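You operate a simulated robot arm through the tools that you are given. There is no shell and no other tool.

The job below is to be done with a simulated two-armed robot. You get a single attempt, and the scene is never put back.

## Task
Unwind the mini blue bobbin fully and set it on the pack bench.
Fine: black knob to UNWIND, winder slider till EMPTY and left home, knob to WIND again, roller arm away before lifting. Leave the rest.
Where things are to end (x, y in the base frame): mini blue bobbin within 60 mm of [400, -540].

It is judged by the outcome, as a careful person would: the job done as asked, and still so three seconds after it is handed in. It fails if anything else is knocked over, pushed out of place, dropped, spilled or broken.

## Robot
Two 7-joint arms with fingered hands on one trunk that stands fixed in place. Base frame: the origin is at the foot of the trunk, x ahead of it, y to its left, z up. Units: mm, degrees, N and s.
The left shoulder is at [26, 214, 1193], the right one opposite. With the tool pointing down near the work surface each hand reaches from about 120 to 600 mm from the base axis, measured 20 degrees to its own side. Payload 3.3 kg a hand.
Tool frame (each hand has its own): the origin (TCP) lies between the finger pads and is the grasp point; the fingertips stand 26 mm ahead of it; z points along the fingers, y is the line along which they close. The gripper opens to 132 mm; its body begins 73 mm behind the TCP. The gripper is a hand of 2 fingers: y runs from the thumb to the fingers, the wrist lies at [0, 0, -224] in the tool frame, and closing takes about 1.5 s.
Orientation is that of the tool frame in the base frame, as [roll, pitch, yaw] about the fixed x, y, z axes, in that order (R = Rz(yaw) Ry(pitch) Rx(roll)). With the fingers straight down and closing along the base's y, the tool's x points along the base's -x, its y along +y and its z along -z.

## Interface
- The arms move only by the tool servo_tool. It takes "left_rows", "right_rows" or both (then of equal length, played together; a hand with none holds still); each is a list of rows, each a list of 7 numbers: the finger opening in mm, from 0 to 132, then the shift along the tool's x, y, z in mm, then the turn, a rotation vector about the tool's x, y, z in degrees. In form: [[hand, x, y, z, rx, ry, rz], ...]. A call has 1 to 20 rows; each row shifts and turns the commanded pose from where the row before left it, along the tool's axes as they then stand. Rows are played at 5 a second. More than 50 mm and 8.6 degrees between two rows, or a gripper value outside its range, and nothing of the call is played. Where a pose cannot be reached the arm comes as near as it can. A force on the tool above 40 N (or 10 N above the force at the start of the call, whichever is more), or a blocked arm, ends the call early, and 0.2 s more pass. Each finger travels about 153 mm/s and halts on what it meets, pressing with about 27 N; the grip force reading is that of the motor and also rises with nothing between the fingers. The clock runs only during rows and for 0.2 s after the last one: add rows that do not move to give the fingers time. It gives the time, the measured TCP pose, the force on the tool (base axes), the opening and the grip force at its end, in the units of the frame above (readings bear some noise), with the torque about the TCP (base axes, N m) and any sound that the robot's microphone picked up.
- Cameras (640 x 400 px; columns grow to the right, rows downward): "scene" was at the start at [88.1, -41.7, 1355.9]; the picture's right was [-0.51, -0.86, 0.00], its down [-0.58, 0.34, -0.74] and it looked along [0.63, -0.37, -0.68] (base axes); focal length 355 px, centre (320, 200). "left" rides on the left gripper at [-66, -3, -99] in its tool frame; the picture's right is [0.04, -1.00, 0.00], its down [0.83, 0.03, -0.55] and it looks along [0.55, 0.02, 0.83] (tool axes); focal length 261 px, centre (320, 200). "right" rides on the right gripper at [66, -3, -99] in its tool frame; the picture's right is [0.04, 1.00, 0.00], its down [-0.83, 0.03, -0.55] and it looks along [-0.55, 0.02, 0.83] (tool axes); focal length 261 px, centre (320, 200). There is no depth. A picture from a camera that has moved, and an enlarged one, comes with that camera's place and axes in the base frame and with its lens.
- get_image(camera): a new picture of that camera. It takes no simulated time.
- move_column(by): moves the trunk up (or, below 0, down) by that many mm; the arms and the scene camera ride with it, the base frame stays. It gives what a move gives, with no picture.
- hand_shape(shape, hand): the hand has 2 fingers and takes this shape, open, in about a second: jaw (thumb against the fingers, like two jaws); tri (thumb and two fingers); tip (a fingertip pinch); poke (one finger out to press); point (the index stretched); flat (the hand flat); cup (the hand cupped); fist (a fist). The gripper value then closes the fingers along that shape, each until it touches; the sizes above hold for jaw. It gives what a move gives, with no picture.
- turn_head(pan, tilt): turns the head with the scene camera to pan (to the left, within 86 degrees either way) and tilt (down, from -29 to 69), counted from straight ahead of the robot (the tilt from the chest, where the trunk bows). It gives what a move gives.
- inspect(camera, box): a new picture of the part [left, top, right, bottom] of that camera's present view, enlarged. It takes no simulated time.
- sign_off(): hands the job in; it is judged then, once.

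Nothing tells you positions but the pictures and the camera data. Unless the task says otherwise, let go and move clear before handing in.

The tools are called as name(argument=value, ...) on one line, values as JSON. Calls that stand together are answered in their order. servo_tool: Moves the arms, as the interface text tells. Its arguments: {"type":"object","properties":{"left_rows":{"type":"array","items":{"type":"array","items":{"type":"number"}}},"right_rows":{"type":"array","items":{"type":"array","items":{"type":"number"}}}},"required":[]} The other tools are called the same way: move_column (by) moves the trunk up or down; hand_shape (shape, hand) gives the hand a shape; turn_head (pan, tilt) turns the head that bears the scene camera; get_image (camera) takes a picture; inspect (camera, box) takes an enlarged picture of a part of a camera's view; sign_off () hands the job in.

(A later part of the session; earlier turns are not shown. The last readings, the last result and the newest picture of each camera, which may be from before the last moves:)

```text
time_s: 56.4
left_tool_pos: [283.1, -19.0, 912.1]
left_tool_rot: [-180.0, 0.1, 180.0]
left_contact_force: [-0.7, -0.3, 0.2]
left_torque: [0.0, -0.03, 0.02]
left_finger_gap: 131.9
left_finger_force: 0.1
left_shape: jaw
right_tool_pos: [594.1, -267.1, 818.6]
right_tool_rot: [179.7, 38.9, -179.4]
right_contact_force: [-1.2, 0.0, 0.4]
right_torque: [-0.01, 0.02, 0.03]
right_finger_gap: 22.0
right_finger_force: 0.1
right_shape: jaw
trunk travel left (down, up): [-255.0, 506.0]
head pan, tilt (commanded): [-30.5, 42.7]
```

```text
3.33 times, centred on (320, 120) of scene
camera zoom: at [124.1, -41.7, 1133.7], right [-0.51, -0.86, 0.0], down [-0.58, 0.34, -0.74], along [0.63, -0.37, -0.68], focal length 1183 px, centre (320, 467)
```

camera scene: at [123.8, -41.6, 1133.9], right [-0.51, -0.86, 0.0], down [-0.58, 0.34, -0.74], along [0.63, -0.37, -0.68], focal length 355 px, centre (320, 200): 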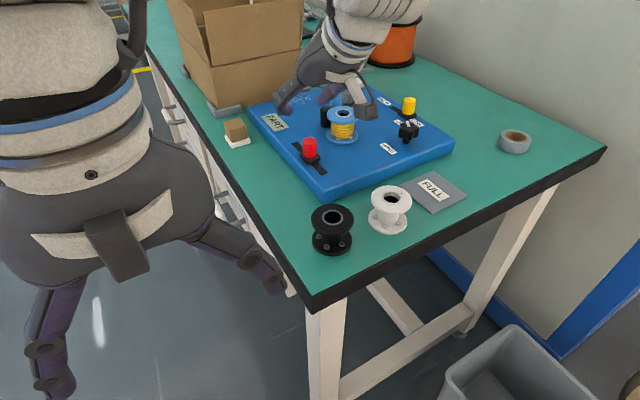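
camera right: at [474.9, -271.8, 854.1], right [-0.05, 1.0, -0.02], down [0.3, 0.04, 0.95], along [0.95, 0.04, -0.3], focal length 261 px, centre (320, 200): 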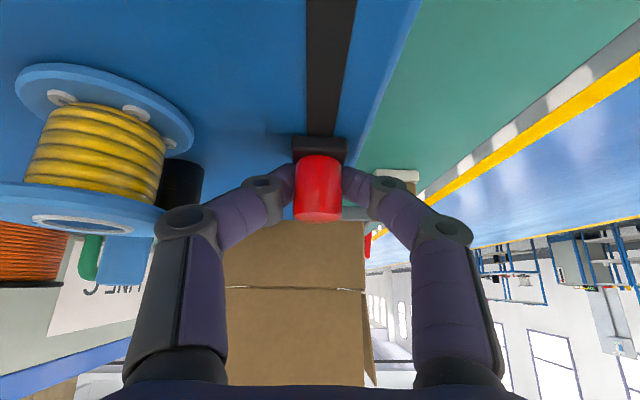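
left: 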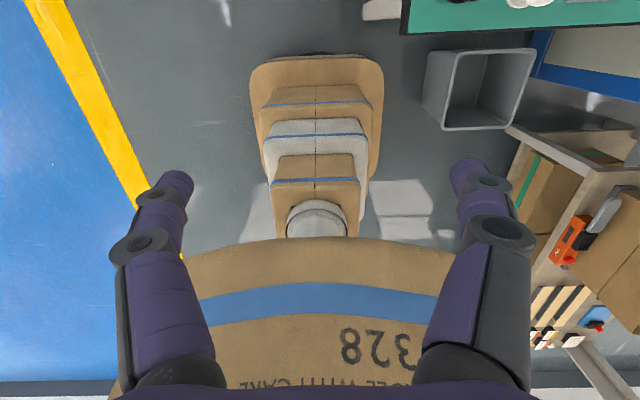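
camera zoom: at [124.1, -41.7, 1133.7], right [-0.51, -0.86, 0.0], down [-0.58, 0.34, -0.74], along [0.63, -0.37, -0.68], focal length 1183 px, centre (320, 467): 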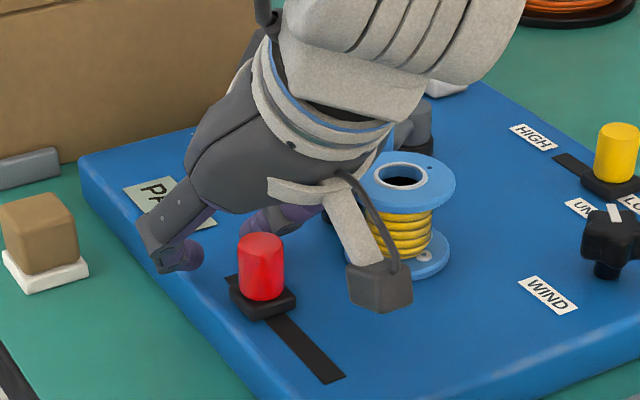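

The bobbin is back in place and unharmed, still PART with the same turns. The slider probably works in strokes, so I'll close the fingers ahead of the knob and draw it back towards home, watching for any change.

servo_tool(right_rows=[[10, 0, 0, 0, 0, 0, 0], [10, 0, 0, 0, 0, 0, 0], [10, 6.2, 0, -5, 0, 0, 0], [10, 6.2, 0, -5, 0, 0, 0], [10, 6.2, 0, -5, 0, 0, 0], [10, 6.2, 0, -5, 0, 0, 0], [10, 6.2, 0, -5, 0, 0, 0], [10, 0, 0, 0, 0, 0, 0]])

get_image(camera="right")

inspect(camera="scene", box=[240, 60, 400, 180])

```text
time_s: 58.2
left_tool_pos: [282.4, -18.4, 912.6]
left_tool_rot: [179.9, 0.1, -180.0]
left_contact_force: [-0.1, 0.0, -0.9]
left_torque: [0.0, -0.03, 0.02]
left_finger_gap: 132.2
left_finger_force: 0.0
left_shape: jaw
right_tool_pos: [554.7, -267.1, 817.9]
right_tool_rot: [179.9, 39.0, -179.3]
right_contact_force: [0.4, 0.9, 1.7]
right_torque: [-0.03, -0.03, 0.01]
right_finger_gap: 10.4
right_finger_force: 0.1
right_shape: jaw
trunk travel left (down, up): [-255.0, 506.0]
head pan, tilt (commanded): [-30.5, 42.7]
```

```text
taken
camera right: at [441.0, -272.0, 854.3], right [-0.05, 1.0, -0.02], down [0.3, 0.04, 0.95], along [0.95, 0.04, -0.3], focal length 261 px, centre (320, 200)
```

right: 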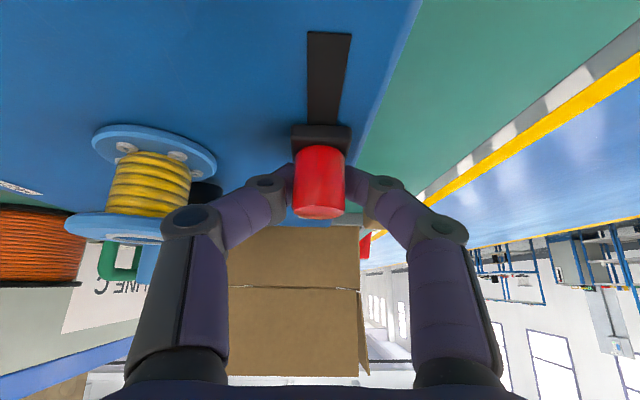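

```text
3.33 times, centred on (320, 120) of scene
camera zoom: at [123.9, -41.6, 1133.8], right [-0.51, -0.86, 0.0], down [-0.58, 0.34, -0.74], along [0.63, -0.37, -0.68], focal length 1183 px, centre (320, 467)
```

zoom: 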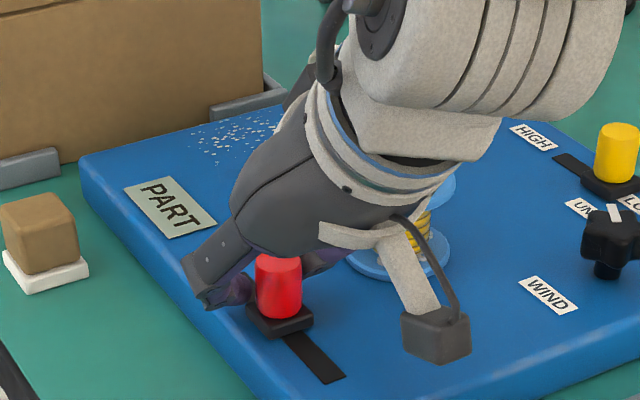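

The slider comes back easily. I'll draw it the rest of the way home and look again.

servo_tool(right_rows=[[10, 6.2, 0, -5, 0, 0, 0], [10, 6.2, 0, -5, 0, 0, 0], [10, 6.2, 0, -5, 0, 0, 0], [10, 6.2, 0, -5, 0, 0, 0], [10, 3.1, 0, -2.5, 0, 0, 0], [10, 0, 0, 0, 0, 0, 0], [10, 0, 0, 0, 0, 0, 0]])

get_image(camera="right")

inspect(camera="scene", box=[240, 60, 440, 200])

```text
time_s: 59.8
left_tool_pos: [282.0, -18.8, 911.8]
left_tool_rot: [180.0, 0.0, -179.9]
left_contact_force: [0.9, 0.0, 1.3]
left_torque: [0.0, -0.02, 0.02]
left_finger_gap: 131.7
left_finger_force: 0.1
left_shape: jaw
right_tool_pos: [517.9, -268.0, 819.0]
right_tool_rot: [179.8, 38.8, -179.4]
right_contact_force: [0.8, 1.0, 2.0]
right_torque: [0.03, -0.01, 0.02]
right_finger_gap: 10.0
right_finger_force: 0.1
right_shape: jaw
trunk travel left (down, up): [-255.0, 506.0]
head pan, tilt (commanded): [-30.5, 42.7]
```

```text
taken
camera right: at [405.2, -272.6, 854.4], right [-0.05, 1.0, -0.02], down [0.3, 0.04, 0.95], along [0.95, 0.04, -0.3], focal length 261 px, centre (320, 200)
```

right: 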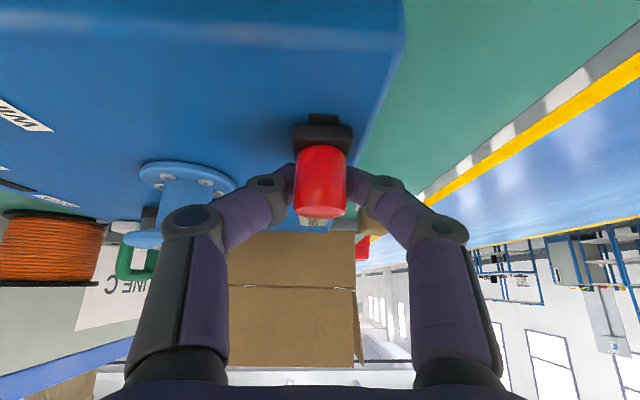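

```text
2.86 times, centred on (340, 130) of scene
camera zoom: at [124.0, -41.6, 1133.7], right [-0.51, -0.86, 0.0], down [-0.58, 0.34, -0.74], along [0.63, -0.37, -0.68], focal length 1014 px, centre (263, 400)
```

zoom: 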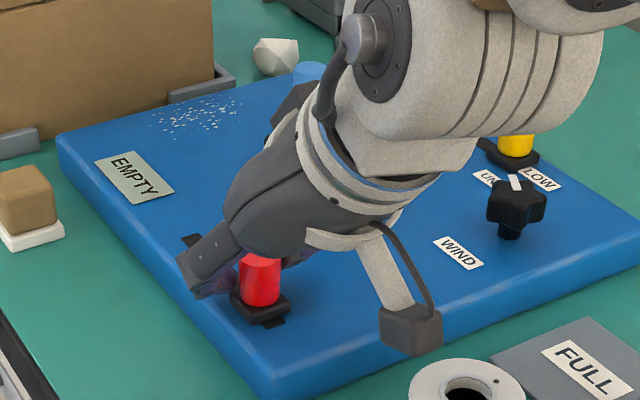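

The display now reads EMPTY and the bobbin is bare. The slider is still about 10 mm from its home end, so I'll draw it gently fully home.

servo_tool(right_rows=[[10, 3.1, 0, -2.5, 0, 0, 0], [10, 3.1, 0, -2.5, 0, 0, 0], [10, 1.6, 0, -1.3, 0, 0, 0], [10, 0, 0, 0, 0, 0, 0]])

get_image(camera="right")

inspect(camera="scene", box=[240, 60, 440, 200])

```text
time_s: 60.8
left_tool_pos: [282.0, -19.3, 912.5]
left_tool_rot: [-180.0, 0.1, -180.0]
left_contact_force: [-0.6, 0.8, -0.2]
left_torque: [-0.02, 0.0, 0.03]
left_finger_gap: 131.8
left_finger_force: 0.1
left_shape: jaw
right_tool_pos: [509.2, -268.5, 818.3]
right_tool_rot: [179.8, 38.8, -179.3]
right_contact_force: [1.1, 0.4, 3.3]
right_torque: [-0.03, -0.03, 0.02]
right_finger_gap: 10.2
right_finger_force: 0.0
right_shape: jaw
trunk travel left (down, up): [-255.0, 506.0]
head pan, tilt (commanded): [-30.5, 42.7]
```

```text
taken
camera right: at [395.3, -272.6, 854.2], right [-0.05, 1.0, -0.02], down [0.3, 0.04, 0.95], along [0.95, 0.04, -0.3], focal length 261 px, centre (320, 200)
```

right: 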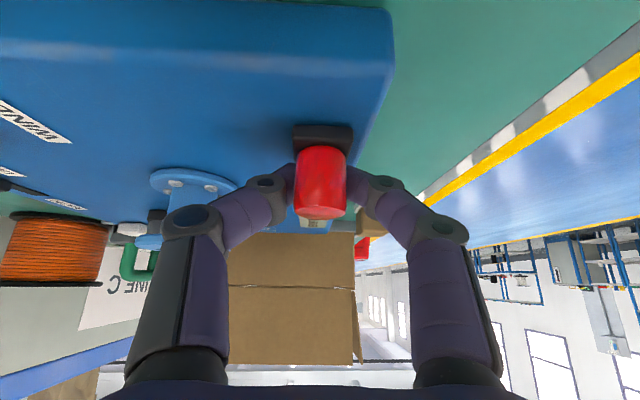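

```text
2.86 times, centred on (340, 130) of scene
camera zoom: at [124.0, -41.5, 1133.8], right [-0.51, -0.86, 0.0], down [-0.58, 0.34, -0.74], along [0.63, -0.37, -0.68], focal length 1014 px, centre (263, 400)
```

zoom: 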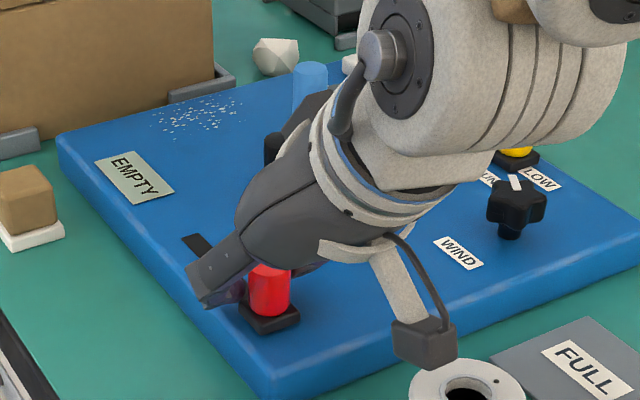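

Nearly there; a few more small steps to confirm it rests against its home stop.

servo_tool(right_rows=[[10, 1.6, 0, -1.3, 0, 0, 0], [10, 1.6, 0, -1.3, 0, 0, 0], [10, 0, 0, 0, 0, 0, 0]])

inspect(camera="right", box=[240, 80, 400, 240])

```text
time_s: 61.6
left_tool_pos: [282.6, -18.3, 912.9]
left_tool_rot: [-180.0, 0.0, -180.0]
left_contact_force: [0.0, -0.5, 0.2]
left_torque: [-0.01, 0.01, 0.02]
left_finger_gap: 131.8
left_finger_force: 0.1
left_shape: jaw
right_tool_pos: [504.1, -267.5, 819.5]
right_tool_rot: [179.9, 39.0, -179.3]
right_contact_force: [6.7, 0.6, 4.4]
right_torque: [-0.01, -0.15, 0.01]
right_finger_gap: 10.1
right_finger_force: 0.0
right_shape: jaw
trunk travel left (down, up): [-255.0, 506.0]
head pan, tilt (commanded): [-30.5, 42.7]
```

```text
2.50 times, centred on (320, 160) of right
camera zoom: at [391.9, -272.4, 854.2], right [-0.05, 1.0, -0.02], down [0.3, 0.04, 0.95], along [0.95, 0.04, -0.3], focal length 652 px, centre (320, 300)
```

zoom: 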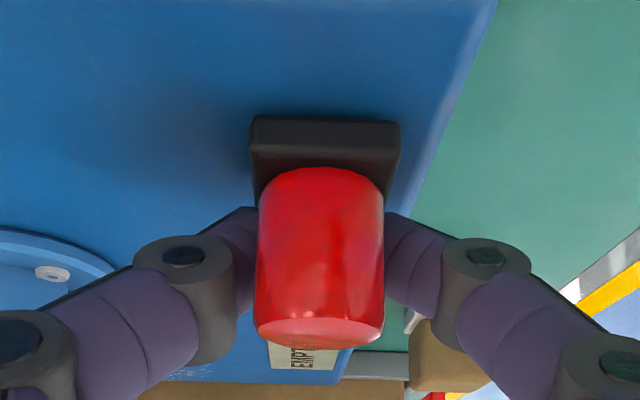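

servo_tool(right_rows=[[10, 1.6, 0, -1.3, 0, 0, 0], [10, 0, 0, 0, 0, 0, 0]])

```text
time_s: 62.2
left_tool_pos: [282.7, -18.9, 912.2]
left_tool_rot: [-180.0, 0.0, -180.0]
left_contact_force: [-0.2, 0.6, -0.9]
left_torque: [-0.01, 0.02, -0.01]
left_finger_gap: 132.0
left_finger_force: 0.1
left_shape: jaw
right_tool_pos: [502.2, -268.4, 818.4]
right_tool_rot: [179.8, 39.2, -179.3]
right_contact_force: [8.9, -0.3, 10.6]
right_torque: [0.03, -0.26, 0.03]
right_finger_gap: 10.2
right_finger_force: 0.1
right_shape: jaw
trunk travel left (down, up): [-255.0, 506.0]
head pan, tilt (commanded): [-30.5, 42.7]
```

Force is building against the home stop, so the slider is home. I'll back off forward a few millimetres and lift straight up.

servo_tool(right_rows=[[10, -7, 0, 5.7, 0, 0, 0], [10, -12.6, 0, -15.5, 0, 0, 0], [10, -12.6, 0, -15.5, 0, 0, 0], [10, -12.6, 0, -15.5, 0, 0, 0], [10, -12.6, 0, -15.5, 0, 0, 0], [10, -12.6, 0, -15.5, 0, 0, 0], [10, 0, 0, 0, 0, 0, 0]])

get_image(camera="right")

inspect(camera="scene", box=[240, 60, 480, 220])

```text
time_s: 63.8
left_tool_pos: [282.6, -19.9, 910.9]
left_tool_rot: [-180.0, 0.1, 179.9]
left_contact_force: [0.0, 0.8, -0.2]
left_torque: [-0.02, 0.01, 0.0]
left_finger_gap: 132.0
left_finger_force: 0.0
left_shape: jaw
right_tool_pos: [511.7, -268.9, 918.3]
right_tool_rot: [179.8, 39.0, -179.2]
right_contact_force: [0.0, 0.3, 1.2]
right_torque: [-0.01, 0.0, -0.02]
right_finger_gap: 10.0
right_finger_force: 0.1
right_shape: jaw
trunk travel left (down, up): [-255.0, 506.0]
head pan, tilt (commanded): [-30.5, 42.7]
```

```text
taken
camera right: at [399.0, -273.0, 954.4], right [-0.05, 1.0, -0.02], down [0.3, 0.04, 0.95], along [0.95, 0.04, -0.3], focal length 261 px, centre (320, 200)
```

right: 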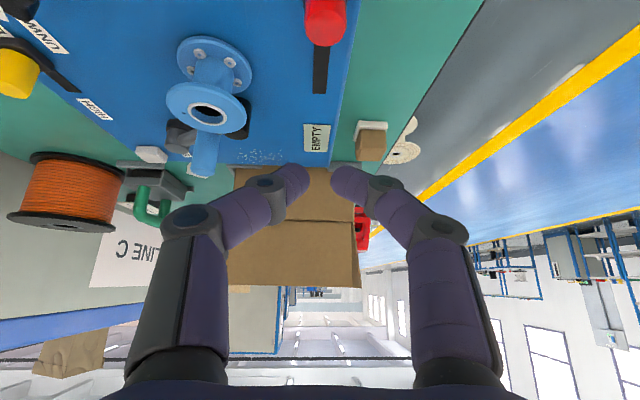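

```text
2.50 times, centred on (360, 140) of scene
camera zoom: at [124.1, -41.7, 1133.7], right [-0.51, -0.86, 0.0], down [-0.58, 0.34, -0.74], along [0.63, -0.37, -0.68], focal length 887 px, centre (220, 350)
```

zoom: 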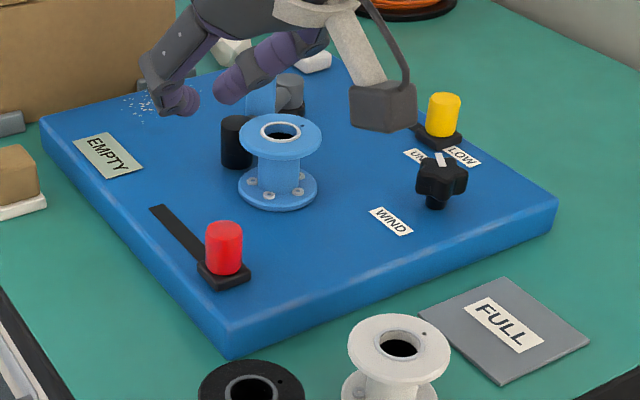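

The slider is home, the display reads EMPTY, and the bobbin core is bare. Next I'll bring the hand upright and over the black knob to turn it back to WIND.

servo_tool(right_rows=[[10, 0, 0, -8, 0, 7.5, 0], [10, 0, 0, -8, 0, 7.5, 0], [10, 0, 0, 0, 0, 7.5, 0], [10, 0, 0, 0, 0, 7.6, 0], [10, 0, 0, 0, 4.9, 0, 0], [20, 6.4, -31.4, 10, 0, 0, 0], [30, 6.4, -31.4, 10, 0, 0, 0], [40, 6.4, -31.4, 10, 0, 0, 0], [50, 6.4, -31.4, 12, 0, 0, 0], [60, 6.4, -31.4, 12, 0, 0, 0], [60, 0, 0, 0, 0, 0, 0]])

get_image(camera="right")

```text
time_s: 66.2
left_tool_pos: [282.8, -18.2, 912.1]
left_tool_rot: [180.0, 0.1, -179.9]
left_contact_force: [0.3, 0.1, 0.5]
left_torque: [0.01, -0.02, 0.0]
left_finger_gap: 132.0
left_finger_force: 0.1
left_shape: jaw
right_tool_pos: [416.9, -479.6, 839.9]
right_tool_rot: [-175.3, 8.9, -179.2]
right_contact_force: [-0.7, -0.7, 0.3]
right_torque: [-0.02, 0.05, -0.01]
right_finger_gap: 59.4
right_finger_force: 0.3
right_shape: jaw
right hand out of reach, approached as far as the arm can: row 2, 3, 4, 5
trunk travel left (down, up): [-255.0, 506.0]
head pan, tilt (commanded): [-30.5, 42.7]
```

```text
taken
camera right: at [338.2, -474.9, 928.9], right [-0.04, 1.0, -0.09], down [0.74, 0.09, 0.67], along [0.67, -0.04, -0.74], focal length 261 px, centre (320, 200)
```

right: 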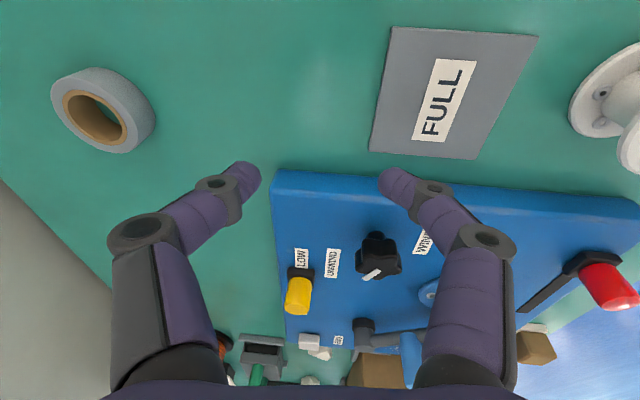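

The upright posture wasn't reachable at this low trunk height and the hand drifted (nothing touched). I'll raise the trunk back by 90 mm, where turning the knob worked before.

move_column(by=90)

get_image(camera="right")

get_image(camera="scene")

```text
time_s: 67.5
left_tool_pos: [282.4, -18.6, 1002.6]
left_tool_rot: [179.8, 0.0, -179.9]
left_contact_force: [-0.2, -0.2, 0.1]
left_torque: [0.0, -0.01, -0.01]
left_finger_gap: 131.9
left_finger_force: 0.1
left_shape: jaw
right_tool_pos: [417.7, -478.9, 930.2]
right_tool_rot: [-175.3, 8.9, -179.2]
right_contact_force: [0.9, 0.1, -0.5]
right_torque: [0.01, 0.01, -0.01]
right_finger_gap: 59.3
right_finger_force: 0.0
right_shape: jaw
trunk travel left (down, up): [-345.0, 416.0]
head pan, tilt (commanded): [-30.5, 42.7]
```

```text
taken
camera right: at [338.4, -475.3, 1018.1], right [-0.04, 1.0, -0.09], down [0.74, 0.09, 0.67], along [0.67, -0.04, -0.74], focal length 261 px, centre (320, 200)
```

right: 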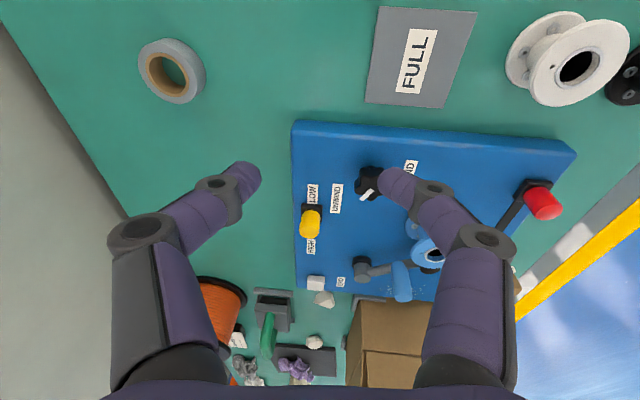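

```text
taken
camera scene: at [105.1, -41.8, 1224.9], right [-0.51, -0.86, 0.0], down [-0.58, 0.34, -0.74], along [0.63, -0.37, -0.68], focal length 355 px, centre (320, 200)
```

scene: 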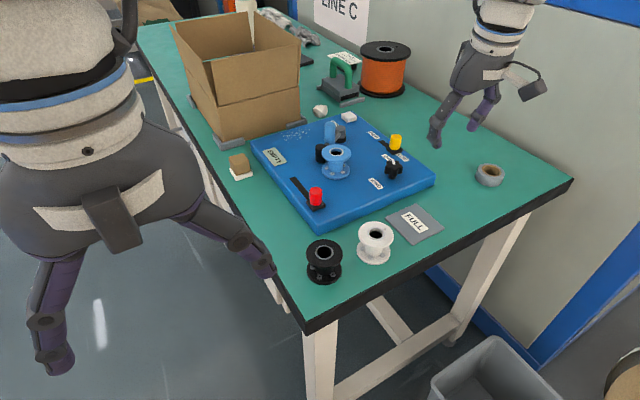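

All is in place. Moving above the black knob at z≈890 and rotating the hand to the grip angle for the return turn.

servo_tool(right_rows=[[60, -13.1, 10.3, 9.3, 0, 0, 0], [60, -13.1, 10.3, 9.3, 0, 0, 0], [60, -13.1, 10.3, 9.3, 0, 0, 0], [60, -13.1, 10.3, 9.3, 0, 0, 0], [60, -13.1, 10.3, 9.3, 0, 0, 0], [60, 0, 0, 0, 0, 0, 7.6], [60, 0, 0, 0, 0, 0, 7.6], [60, 0, 0, 0, 0, 0, 7.6], [60, 0, 0, 0, 0, 0, 7.6], [60, 0, 0, 0, 0, 0, 7.6], [60, 0, 0, 0, 0, 0, 7.6], [60, 0, 0, 0, 0, 0, 7.6], [60, 0, 0, 0, 0, 0, 7.6], [60, 0, 0, 0, 0, 0, 7.6], [60, 0, 0, 0, 0, 0, 7.6], [60, 0, 0, 0, 0, 0, 8], [60, 0, 0, 0, 0, 0, 0]])

get_image(camera="right")

inspect(camera="right", box=[240, 60, 400, 210])

```text
time_s: 71.1
left_tool_pos: [282.2, -18.5, 1002.3]
left_tool_rot: [180.0, 0.0, 180.0]
left_contact_force: [0.4, 0.3, -0.1]
left_torque: [-0.04, -0.02, -0.01]
left_finger_gap: 131.9
left_finger_force: 0.0
left_shape: jaw
right_tool_pos: [489.7, -431.7, 890.4]
right_tool_rot: [171.7, 5.6, 95.9]
right_contact_force: [-0.8, -0.4, 0.5]
right_torque: [0.01, -0.02, -0.02]
right_finger_gap: 59.4
right_finger_force: 0.1
right_shape: jaw
trunk travel left (down, up): [-345.0, 416.0]
head pan, tilt (commanded): [-30.5, 42.7]
```

```text
taken
camera right: at [465.2, -358.9, 981.6], right [0.98, 0.16, 0.14], down [0.03, -0.78, 0.63], along [0.21, -0.61, -0.76], focal length 261 px, centre (320, 200)
```

right: 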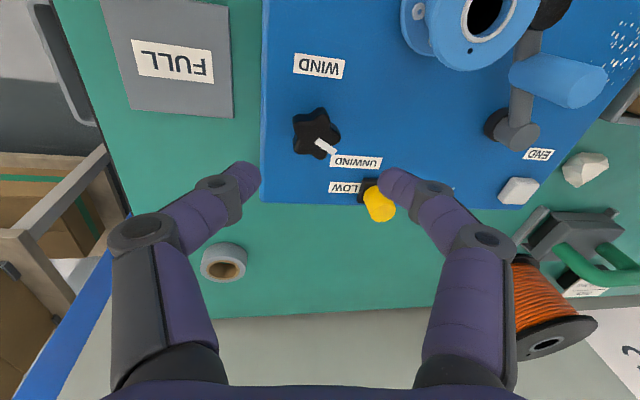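

```text
2.67 times, centred on (320, 135) of right
camera zoom: at [465.2, -358.9, 981.6], right [0.98, 0.16, 0.14], down [0.03, -0.78, 0.63], along [0.21, -0.61, -0.76], focal length 695 px, centre (320, 373)
```

zoom: 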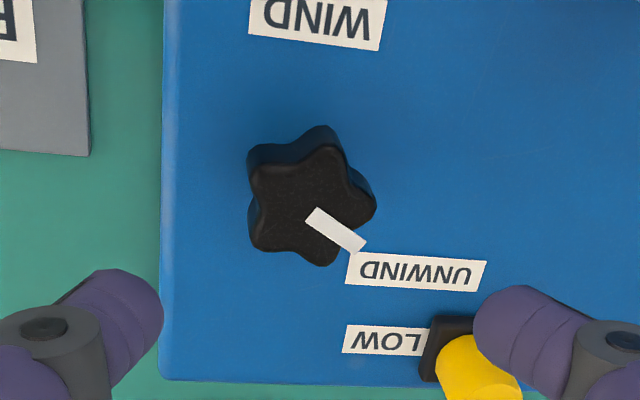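

The knob centre is about 3.6 mm to the -y side of the tool axis and its lobes line up for the grip. I'll correct this and descend part way.

servo_tool(right_rows=[[60, 0, -3.4, 0, 0, 0, 0], [60, 0, 0, 14, 0, 0, 0], [60, 0, 0, 14, 0, 0, 0], [60, 0, 0, 14, 0, 0, 0], [60, 0, 0, 12, 0, 0, 0], [60, 0, 0, 0, 0, 0, 0]])

inspect(camera="right", box=[230, 90, 410, 240])

inspect(camera="scene", box=[350, 100, 470, 210])

```text
time_s: 72.5
left_tool_pos: [283.3, -18.9, 1002.6]
left_tool_rot: [179.9, 0.1, -180.0]
left_contact_force: [-0.7, -0.5, 0.9]
left_torque: [0.02, -0.01, 0.02]
left_finger_gap: 131.8
left_finger_force: 0.0
left_shape: jaw
right_tool_pos: [494.6, -436.3, 836.3]
right_tool_rot: [171.6, 5.6, 95.9]
right_contact_force: [0.4, 0.1, 0.6]
right_torque: [0.01, 0.0, 0.0]
right_finger_gap: 59.6
right_finger_force: 0.0
right_shape: jaw
trunk travel left (down, up): [-345.0, 416.0]
head pan, tilt (commanded): [-30.5, 42.7]
```

```text
2.67 times, centred on (320, 165) of right
camera zoom: at [470.1, -363.7, 927.8], right [0.98, 0.16, 0.14], down [0.03, -0.78, 0.63], along [0.21, -0.61, -0.76], focal length 695 px, centre (320, 293)
```

zoom: 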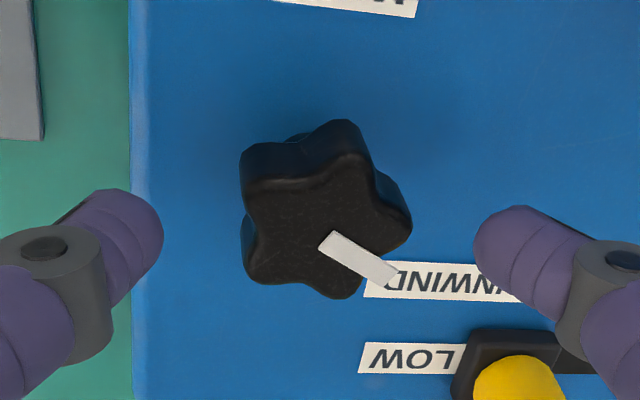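

```text
3.64 times, centred on (410, 155) of scene
camera zoom: at [104.9, -41.7, 1225.1], right [-0.51, -0.86, 0.0], down [-0.58, 0.34, -0.74], along [0.63, -0.37, -0.68], focal length 1290 px, centre (-7, 364)
```

zoom: 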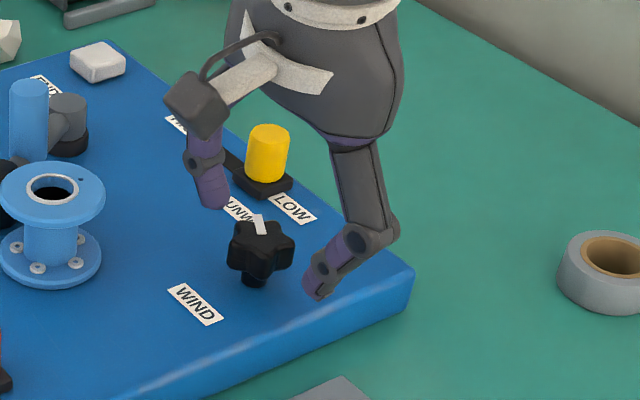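

Well centred. Lowering the last 18 mm and closing.

servo_tool(right_rows=[[60, 0, 0, 9, 0, 0, 0], [60, 0, 0, 9, 0, 0, 0], [46, 0, 0, 0, 0, 0, 0], [38, 0, 0, 0, 0, 0, 0], [30, 0, 0, 0, 0, 0, 0], [20, 0, 0, 0, 0, 0, 0], [20, 0, 0, 0, 0, 0, 0], [20, 0, 0, 0, 0, 0, 0]])

get_image(camera="right")

```text
time_s: 74.3
left_tool_pos: [280.4, -18.4, 1002.8]
left_tool_rot: [179.9, 0.1, 180.0]
left_contact_force: [-1.1, -0.6, -0.7]
left_torque: [-0.01, 0.01, 0.01]
left_finger_gap: 131.9
left_finger_force: 0.0
left_shape: jaw
right_tool_pos: [495.3, -436.6, 821.1]
right_tool_rot: [171.6, 5.6, 95.9]
right_contact_force: [-14.3, -5.6, 26.7]
right_torque: [-0.36, 1.37, -0.06]
right_finger_gap: 37.0
right_finger_force: 0.1
right_shape: jaw
trunk travel left (down, up): [-345.0, 416.0]
head pan, tilt (commanded): [-30.5, 42.7]
```

```text
taken
camera right: at [470.2, -364.6, 912.2], right [0.98, 0.16, 0.14], down [0.03, -0.77, 0.63], along [0.21, -0.61, -0.76], focal length 261 px, centre (320, 200)
```

right: 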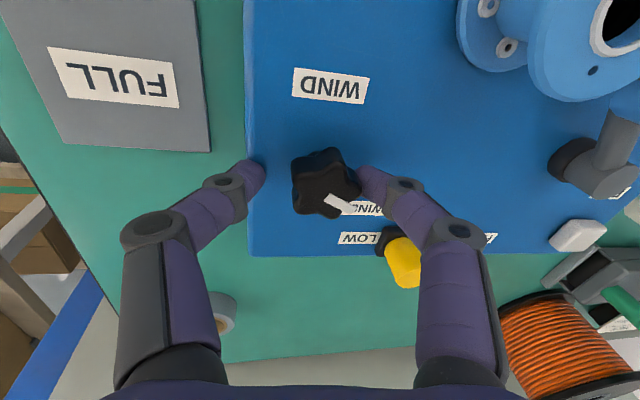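

One fingertip is pressing on the panel and hasn't closed. I'll reopen, raise about 5 mm and close again.

servo_tool(right_rows=[[50, 0, 0, 0, 0, 0, 0], [60, 0, 0, -3, 0, 0, 0], [60, 0, 0, -3, 0, 0, 0], [60, 0, 0, 0, 0, 0, 0]])

inspect(camera="right", box=[220, 90, 420, 240])

inspect(camera="scene", box=[350, 100, 470, 210])

```text
time_s: 75.3
left_tool_pos: [283.1, -18.5, 1002.0]
left_tool_rot: [-179.9, 0.0, -180.0]
left_contact_force: [0.5, 0.2, 0.0]
left_torque: [-0.02, 0.03, -0.01]
left_finger_gap: 132.2
left_finger_force: 0.1
left_shape: jaw
right_tool_pos: [496.9, -435.8, 825.5]
right_tool_rot: [171.7, 5.5, 96.0]
right_contact_force: [-0.9, 0.0, 1.0]
right_torque: [0.01, -0.05, 0.02]
right_finger_gap: 60.0
right_finger_force: 0.0
right_shape: jaw
trunk travel left (down, up): [-345.0, 416.0]
head pan, tilt (commanded): [-30.5, 42.7]
```

```text
2.67 times, centred on (320, 165) of right
camera zoom: at [472.0, -364.2, 915.9], right [0.98, 0.16, 0.14], down [0.04, -0.78, 0.63], along [0.21, -0.61, -0.76], focal length 695 px, centre (320, 293)
```

zoom: 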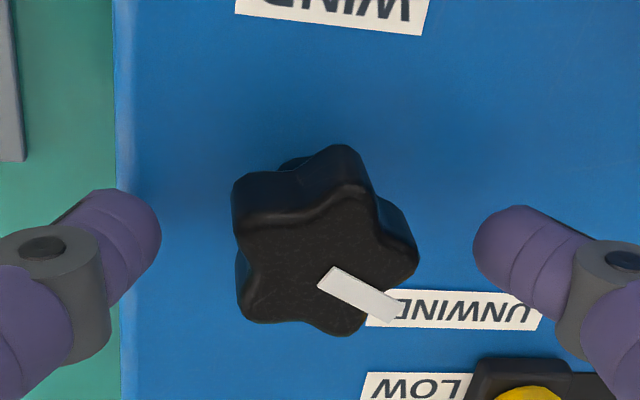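

```text
3.64 times, centred on (410, 155) of scene
camera zoom: at [105.0, -41.6, 1225.0], right [-0.51, -0.86, 0.0], down [-0.58, 0.34, -0.74], along [0.63, -0.37, -0.68], focal length 1290 px, centre (-7, 364)
```

zoom: 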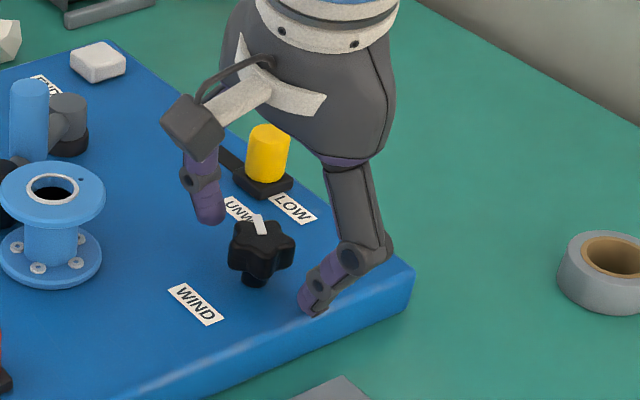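

Clear and centred. Closing on the knob at this height.

servo_tool(right_rows=[[46, 0, 0, 0, 0, 0, 0], [38, 0, 0, 0, 0, 0, 0], [30, 0, 0, 0, 0, 0, 0], [20, 0, 0, 0, 0, 0, 0], [20, 0, 0, 0, 0, 0, 0], [20, 0, 0, 0, 0, 0, 0]])

get_image(camera="right")

```text
time_s: 76.7
left_tool_pos: [282.8, -19.5, 1002.6]
left_tool_rot: [179.9, 0.0, 180.0]
left_contact_force: [0.6, -0.1, 0.0]
left_torque: [-0.02, 0.0, 0.01]
left_finger_gap: 132.0
left_finger_force: 0.1
left_shape: jaw
right_tool_pos: [496.4, -437.0, 824.5]
right_tool_rot: [171.7, 5.6, 96.0]
right_contact_force: [-0.8, -2.4, -1.3]
right_torque: [-0.07, 0.13, 0.01]
right_finger_gap: 25.2
right_finger_force: 26.8
right_shape: jaw
trunk travel left (down, up): [-345.0, 416.0]
head pan, tilt (commanded): [-30.5, 42.7]
```

```text
taken
camera right: at [471.9, -365.0, 915.6], right [0.98, 0.16, 0.14], down [0.03, -0.78, 0.63], along [0.21, -0.61, -0.76], focal length 261 px, centre (320, 200)
```

right: 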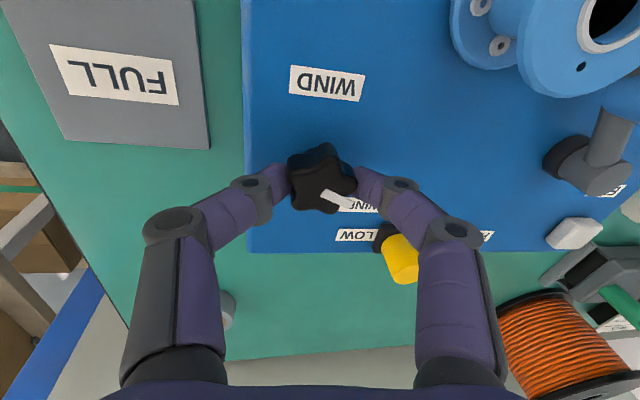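

Good grip with little side load. Turning counter-clockwise back towards WIND.

servo_tool(right_rows=[[20, 0, 0, 0, 0, 0, -5], [20, 0, 0, 0, 0, 0, -5], [20, 0, 0, 0, 0, 0, -5], [20, 0, 0, 0, 0, 0, -5], [20, 0, 0, 0, 0, 0, -5], [20, 0, 0, 0, 0, 0, -5], [20, 0, 0, 0, 0, 0, -5], [20, 0, 0, 0, 0, 0, -5], [20, 0, 0, 0, 0, 0, 0]])

get_image(camera="right")

```text
time_s: 78.7
left_tool_pos: [283.9, -18.4, 1001.8]
left_tool_rot: [179.9, 0.0, -180.0]
left_contact_force: [-0.6, 0.0, 0.2]
left_torque: [0.01, -0.02, 0.02]
left_finger_gap: 132.0
left_finger_force: 0.0
left_shape: jaw
right_tool_pos: [498.5, -436.1, 825.0]
right_tool_rot: [177.3, 9.6, 136.3]
right_contact_force: [8.2, 2.5, -6.0]
right_torque: [0.29, -0.29, 0.01]
right_finger_gap: 24.0
right_finger_force: 26.8
right_shape: jaw
trunk travel left (down, up): [-345.0, 416.0]
head pan, tilt (commanded): [-30.5, 42.7]
```

```text
taken
camera right: at [434.3, -385.8, 911.6], right [0.65, 0.75, 0.04], down [0.53, -0.5, 0.69], along [0.54, -0.43, -0.73], focal length 261 px, centre (320, 200)
```

right: 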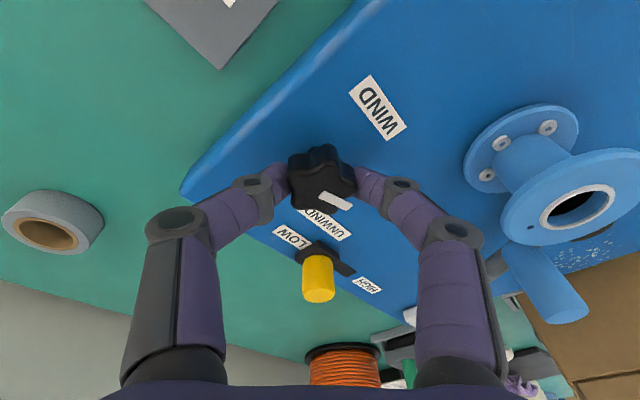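

The knob follows. I'll continue another 45°, easing the small side load.

servo_tool(right_rows=[[20, 0, 0, 0, 0, 0, -5], [20, 0, 0, 0, 0, 0, -5], [20, 0, 0, 0, 0, 0, -5], [20, 0, 0, 0, 0, 0, -5], [20, 0, 0, 0, 0, 0, -5], [20, 0, 0, 0, 0, 0, -5], [20, 0, 0, 0, 0, 0, -5], [20, 0, 0, 0, 0, 0, -5], [20, 0, 0, 0, 0, 0, -5], [20, 0, 0, 0, 0, 0, 0]])

get_image(camera="right")

```text
time_s: 80.9
left_tool_pos: [282.9, -17.0, 1002.6]
left_tool_rot: [-180.0, -0.1, 180.0]
left_contact_force: [0.6, -0.2, -0.3]
left_torque: [0.0, 0.0, -0.03]
left_finger_gap: 131.8
left_finger_force: 0.0
left_shape: jaw
right_tool_pos: [498.7, -435.0, 825.2]
right_tool_rot: [-175.3, 8.8, -177.9]
right_contact_force: [11.9, 13.3, -1.1]
right_torque: [0.76, -0.09, 0.0]
right_finger_gap: 24.9
right_finger_force: 26.9
right_shape: jaw
trunk travel left (down, up): [-345.0, 416.0]
head pan, tilt (commanded): [-30.5, 42.7]
```

```text
taken
camera right: at [418.4, -432.1, 913.5], right [-0.06, 0.99, -0.09], down [0.74, 0.11, 0.67], along [0.67, -0.02, -0.74], focal length 261 px, centre (320, 200)
```

right: 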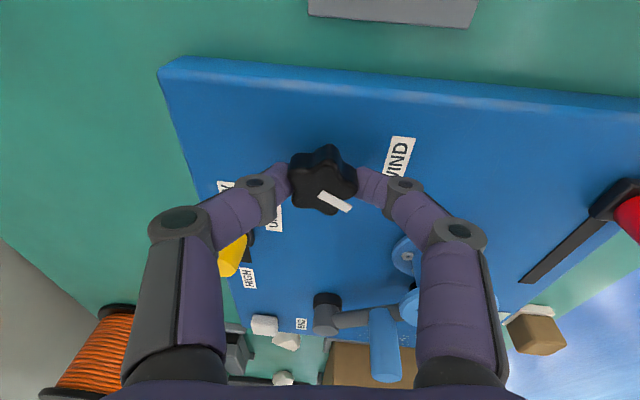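

86° so far. I'll relieve the side load by 2 mm and turn the remaining ~36° to WIND.

servo_tool(right_rows=[[20, -2, 2, 0, 0, 0, 0], [20, 0, 0, 0, 0, 0, -5], [20, 0, 0, 0, 0, 0, -5], [20, 0, 0, 0, 0, 0, -5], [20, 0, 0, 0, 0, 0, -5], [20, 0, 0, 0, 0, 0, -5], [20, 0, 0, 0, 0, 0, -5], [20, 0, 0, 0, 0, 0, -5], [20, 0, 0, 0, 0, 0, 0]])

get_image(camera="right")

inspect(camera="scene", box=[350, 120, 450, 200])

```text
time_s: 82.9
left_tool_pos: [283.2, -16.6, 1002.8]
left_tool_rot: [-179.9, -0.1, 179.9]
left_contact_force: [-0.6, -0.7, 0.2]
left_torque: [-0.01, 0.0, 0.0]
left_finger_gap: 131.9
left_finger_force: 0.1
left_shape: jaw
right_tool_pos: [499.4, -432.1, 825.9]
right_tool_rot: [-170.9, 4.4, -143.1]
right_contact_force: [0.3, 19.3, -0.6]
right_torque: [0.72, 0.31, -0.47]
right_finger_gap: 25.9
right_finger_force: 27.1
right_shape: jaw
trunk travel left (down, up): [-345.0, 416.0]
head pan, tilt (commanded): [-30.5, 42.7]
```

```text
taken
camera right: at [433.2, -466.3, 919.4], right [-0.62, 0.77, -0.16], down [0.56, 0.57, 0.6], along [0.56, 0.28, -0.78], focal length 261 px, centre (320, 200)
```

right: 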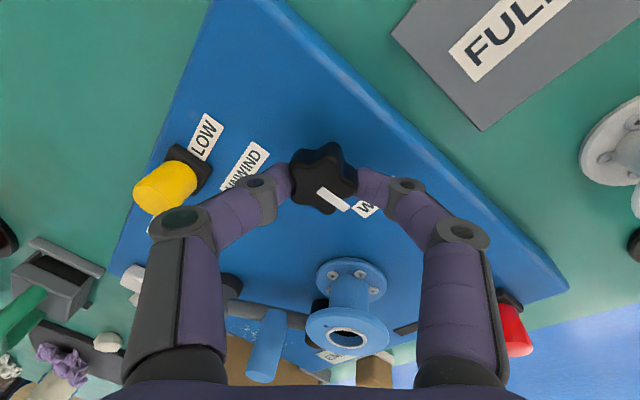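

```text
5.00 times, centred on (400, 160) of scene
camera zoom: at [105.0, -39.7, 1225.1], right [-0.51, -0.86, 0.0], down [-0.58, 0.34, -0.74], along [0.63, -0.37, -0.68], focal length 1774 px, centre (-80, 400)
```

zoom: 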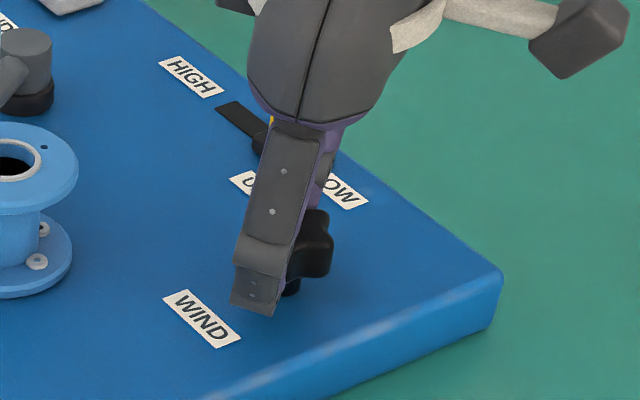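

Turned about 121°, with torque now rising at the stop. I'll release, lift and check the pointer.

servo_tool(right_rows=[[32, 0, 0, 0, 0, 0, 0], [46, 0, 0, 0, 0, 0, 0], [62, 0, 0, 0, 0, 0, 0], [62, 0, 0, -12, 0, 0, 0], [62, 0, 0, -20, 0, 0, 0], [62, 0, 0, -20, 0, 0, 0], [62, 0, 0, 0, 0, 0, 0]])

inspect(camera="right", box=[210, 60, 430, 230])

inspect(camera="scene", box=[250, 100, 450, 240])

```text
time_s: 84.5
left_tool_pos: [282.1, -18.6, 1002.4]
left_tool_rot: [180.0, -0.1, 180.0]
left_contact_force: [0.2, 0.5, -0.3]
left_torque: [-0.02, -0.01, -0.02]
left_finger_gap: 131.9
left_finger_force: 0.0
left_shape: jaw
right_tool_pos: [491.7, -430.5, 876.6]
right_tool_rot: [-171.1, 4.4, -143.3]
right_contact_force: [0.6, 0.4, -0.6]
right_torque: [0.01, -0.01, -0.04]
right_finger_gap: 61.7
right_finger_force: 0.0
right_shape: jaw
trunk travel left (down, up): [-345.0, 416.0]
head pan, tilt (commanded): [-30.5, 42.7]
```

```text
2.35 times, centred on (320, 145) of right
camera zoom: at [424.8, -463.9, 969.5], right [-0.61, 0.77, -0.16], down [0.56, 0.57, 0.6], along [0.56, 0.28, -0.78], focal length 613 px, centre (320, 329)
```

zoom: 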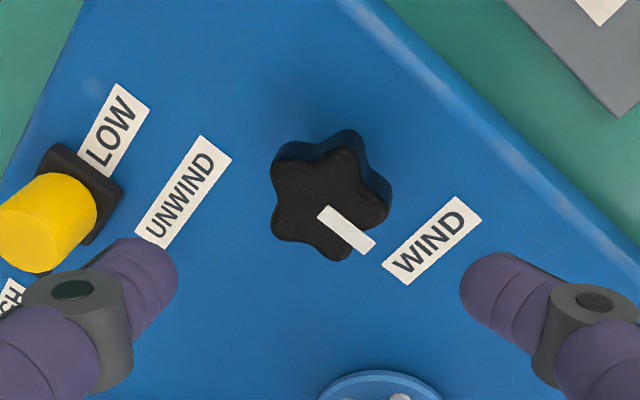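

```text
2.86 times, centred on (350, 170) of scene
camera zoom: at [105.0, -41.8, 1225.0], right [-0.51, -0.86, 0.0], down [-0.58, 0.34, -0.74], along [0.63, -0.37, -0.68], focal length 1014 px, centre (234, 286)
```

zoom: 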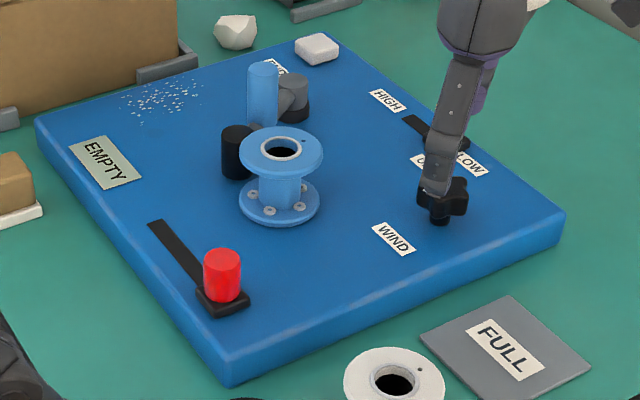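

The pointer is back on WIND, the slider is home and the display reads EMPTY. Next is the roller arm: its blue handle is at about (637,-377, top 849) and should swing in +x about a pivot at (660,-419). I'll lift, square the hand up and tilt it strongly forward for reach.

servo_tool(right_rows=[[62, 9.1, 4.6, -21.7, 0, 0, 0], [62, 9.1, 4.6, -21.7, 0, 0, 0], [62, 9.1, 4.6, -21.7, 0, 0, 0], [62, 0, 0, -15, 0, 0, 7.5], [62, 0, 0, -15, 0, 0, 7.5], [62, 0, 0, 0, 0, 0, 7.5], [62, 0, 0, 0, 0, 0, 7.5], [62, 0, 0, 0, 0, 0, 7.5], [62, 0, 0, 0, 0, 0, 7.5], [62, 0, 0, 0, 0, 0, 7.5], [62, 0, 0, 0, 0, -8, 0], [62, 0, 0, 0, 0, -8, 0], [62, 0, 0, 0, 0, -8, 0], [62, 0, 0, 0, 0, -8, 0], [62, 0, 0, 0, 0, -8, 0], [62, 0, 0, 0, 0, 0, 0]])

get_image(camera="right")

get_image(camera="scene")

```text
time_s: 87.9
left_tool_pos: [282.5, -17.9, 1002.5]
left_tool_rot: [-179.9, 0.1, 180.0]
left_contact_force: [-0.5, -0.5, 0.2]
left_torque: [0.03, -0.01, -0.01]
left_finger_gap: 131.9
left_finger_force: 0.1
left_shape: jaw
right_tool_pos: [445.2, -428.0, 966.7]
right_tool_rot: [-177.1, 49.9, 165.9]
right_contact_force: [1.2, -0.2, -0.5]
right_torque: [0.0, -0.04, 0.0]
right_finger_gap: 61.4
right_finger_force: 0.1
right_shape: jaw
trunk travel left (down, up): [-345.0, 416.0]
head pan, tilt (commanded): [-30.5, 42.7]
```

```text
taken
camera right: at [332.3, -397.5, 980.3], right [0.25, 0.97, -0.06], down [0.13, 0.03, 0.99], along [0.96, -0.26, -0.11], focal length 261 px, centre (320, 200)
```

right: 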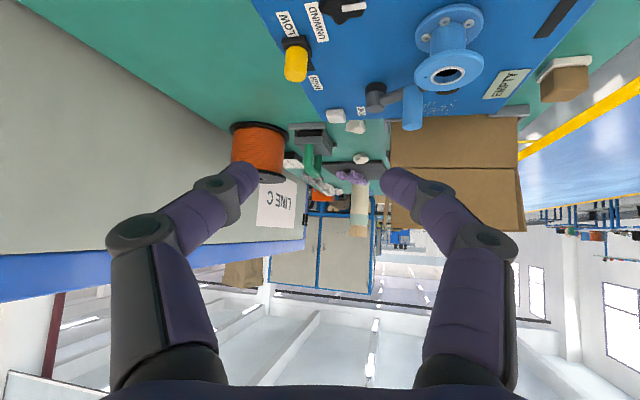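

```text
taken
camera scene: at [104.8, -41.7, 1225.1], right [-0.51, -0.86, 0.0], down [-0.58, 0.34, -0.74], along [0.63, -0.37, -0.68], focal length 355 px, centre (320, 200)
```

scene: 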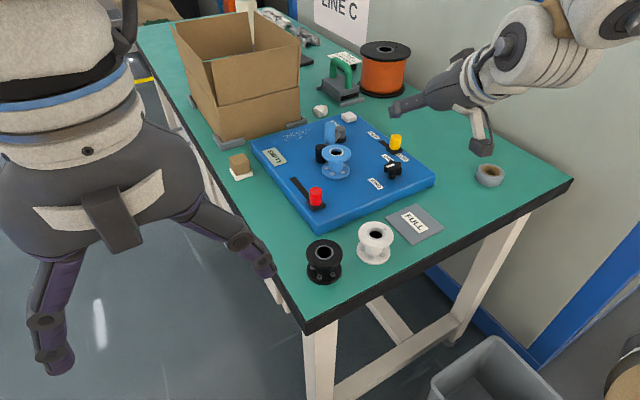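

The hand is tilted about 50° forward and clear. I'll move high above the handle area, then lower the trunk by 90 mm so the arm can reach it.

servo_tool(right_rows=[[56, -22, 18.7, 16.4, 0, 0, 0], [56, -22, 18.7, 16.4, 0, 0, 0], [56, -22, 18.7, 16.4, 0, 0, 0], [56, -22, 18.7, 16.4, 0, 0, 0], [56, -22, 18.7, 16.4, 0, 0, 0], [56, 0, 0, 0, 0, 0, 0]])

get_image(camera="scene")

```text
time_s: 89.3
left_tool_pos: [282.2, -18.7, 1002.1]
left_tool_rot: [180.0, 0.1, 180.0]
left_contact_force: [0.3, 0.1, -0.7]
left_torque: [-0.03, -0.03, 0.05]
left_finger_gap: 132.0
left_finger_force: 0.0
left_shape: jaw
right_tool_pos: [600.2, -374.2, 993.7]
right_tool_rot: [-176.9, 49.8, 166.1]
right_contact_force: [0.8, 1.5, -1.2]
right_torque: [0.03, -0.03, 0.01]
right_finger_gap: 56.6
right_finger_force: 0.0
right_shape: jaw
trunk travel left (down, up): [-345.0, 416.0]
head pan, tilt (commanded): [-30.5, 42.7]
```

```text
taken
camera scene: at [104.7, -41.7, 1225.1], right [-0.51, -0.86, 0.0], down [-0.58, 0.34, -0.74], along [0.63, -0.37, -0.68], focal length 355 px, centre (320, 200)
```

scene: 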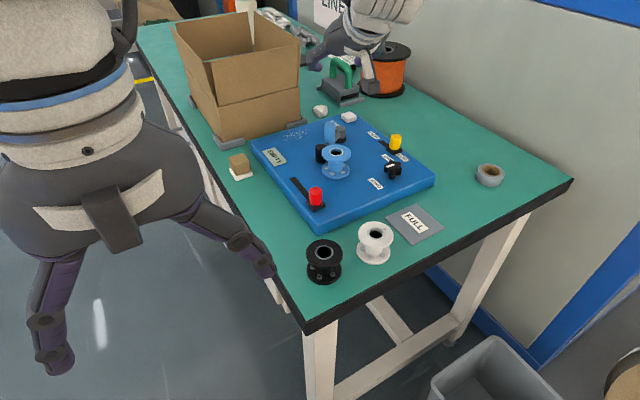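

Reached cleanly. Lowering the trunk by 90 mm now; the hand will come down to about z=904, still above the handle.

move_column(by=-90)

get_image(camera="right")

inspect(camera="scene", box=[230, 20, 450, 200])

```text
time_s: 90.5
left_tool_pos: [282.5, -19.5, 913.2]
left_tool_rot: [-179.9, 0.0, 180.0]
left_contact_force: [0.4, -0.4, -0.5]
left_torque: [0.0, -0.02, -0.01]
left_finger_gap: 132.0
left_finger_force: 0.1
left_shape: jaw
right_tool_pos: [601.1, -374.3, 904.5]
right_tool_rot: [-177.0, 49.9, 166.0]
right_contact_force: [0.2, -0.2, 0.1]
right_torque: [0.02, 0.01, -0.01]
right_finger_gap: 56.2
right_finger_force: 0.0
right_shape: jaw
trunk travel left (down, up): [-255.0, 506.0]
head pan, tilt (commanded): [-30.5, 42.7]
```

```text
taken
camera right: at [487.0, -343.9, 918.8], right [0.25, 0.96, -0.07], down [0.13, 0.03, 0.99], along [0.96, -0.26, -0.11], focal length 261 px, centre (320, 200)
```

right: 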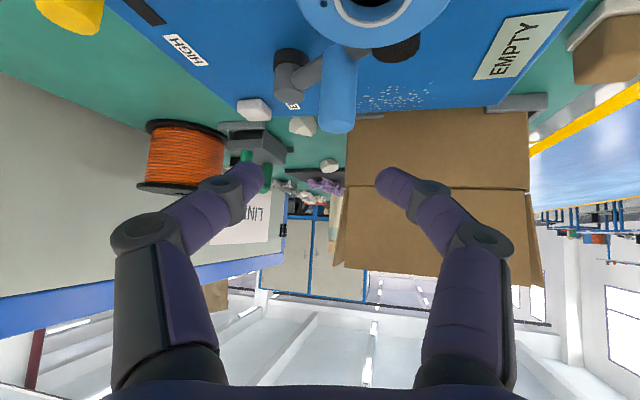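

```text
2.22 times, centred on (340, 110) of scene
camera zoom: at [123.8, -41.6, 1133.9], right [-0.51, -0.86, 0.0], down [-0.58, 0.34, -0.74], along [0.63, -0.37, -0.68], focal length 789 px, centre (276, 400)
```

zoom: 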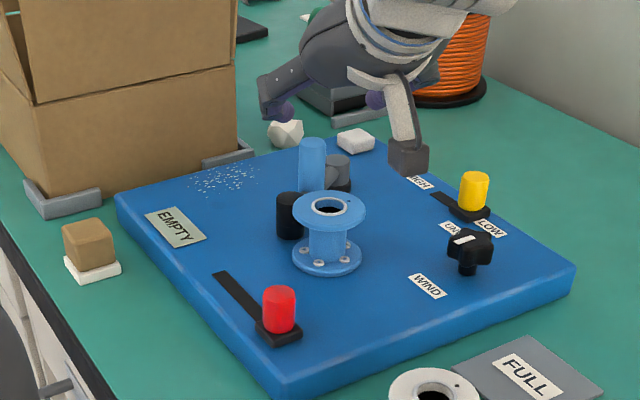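

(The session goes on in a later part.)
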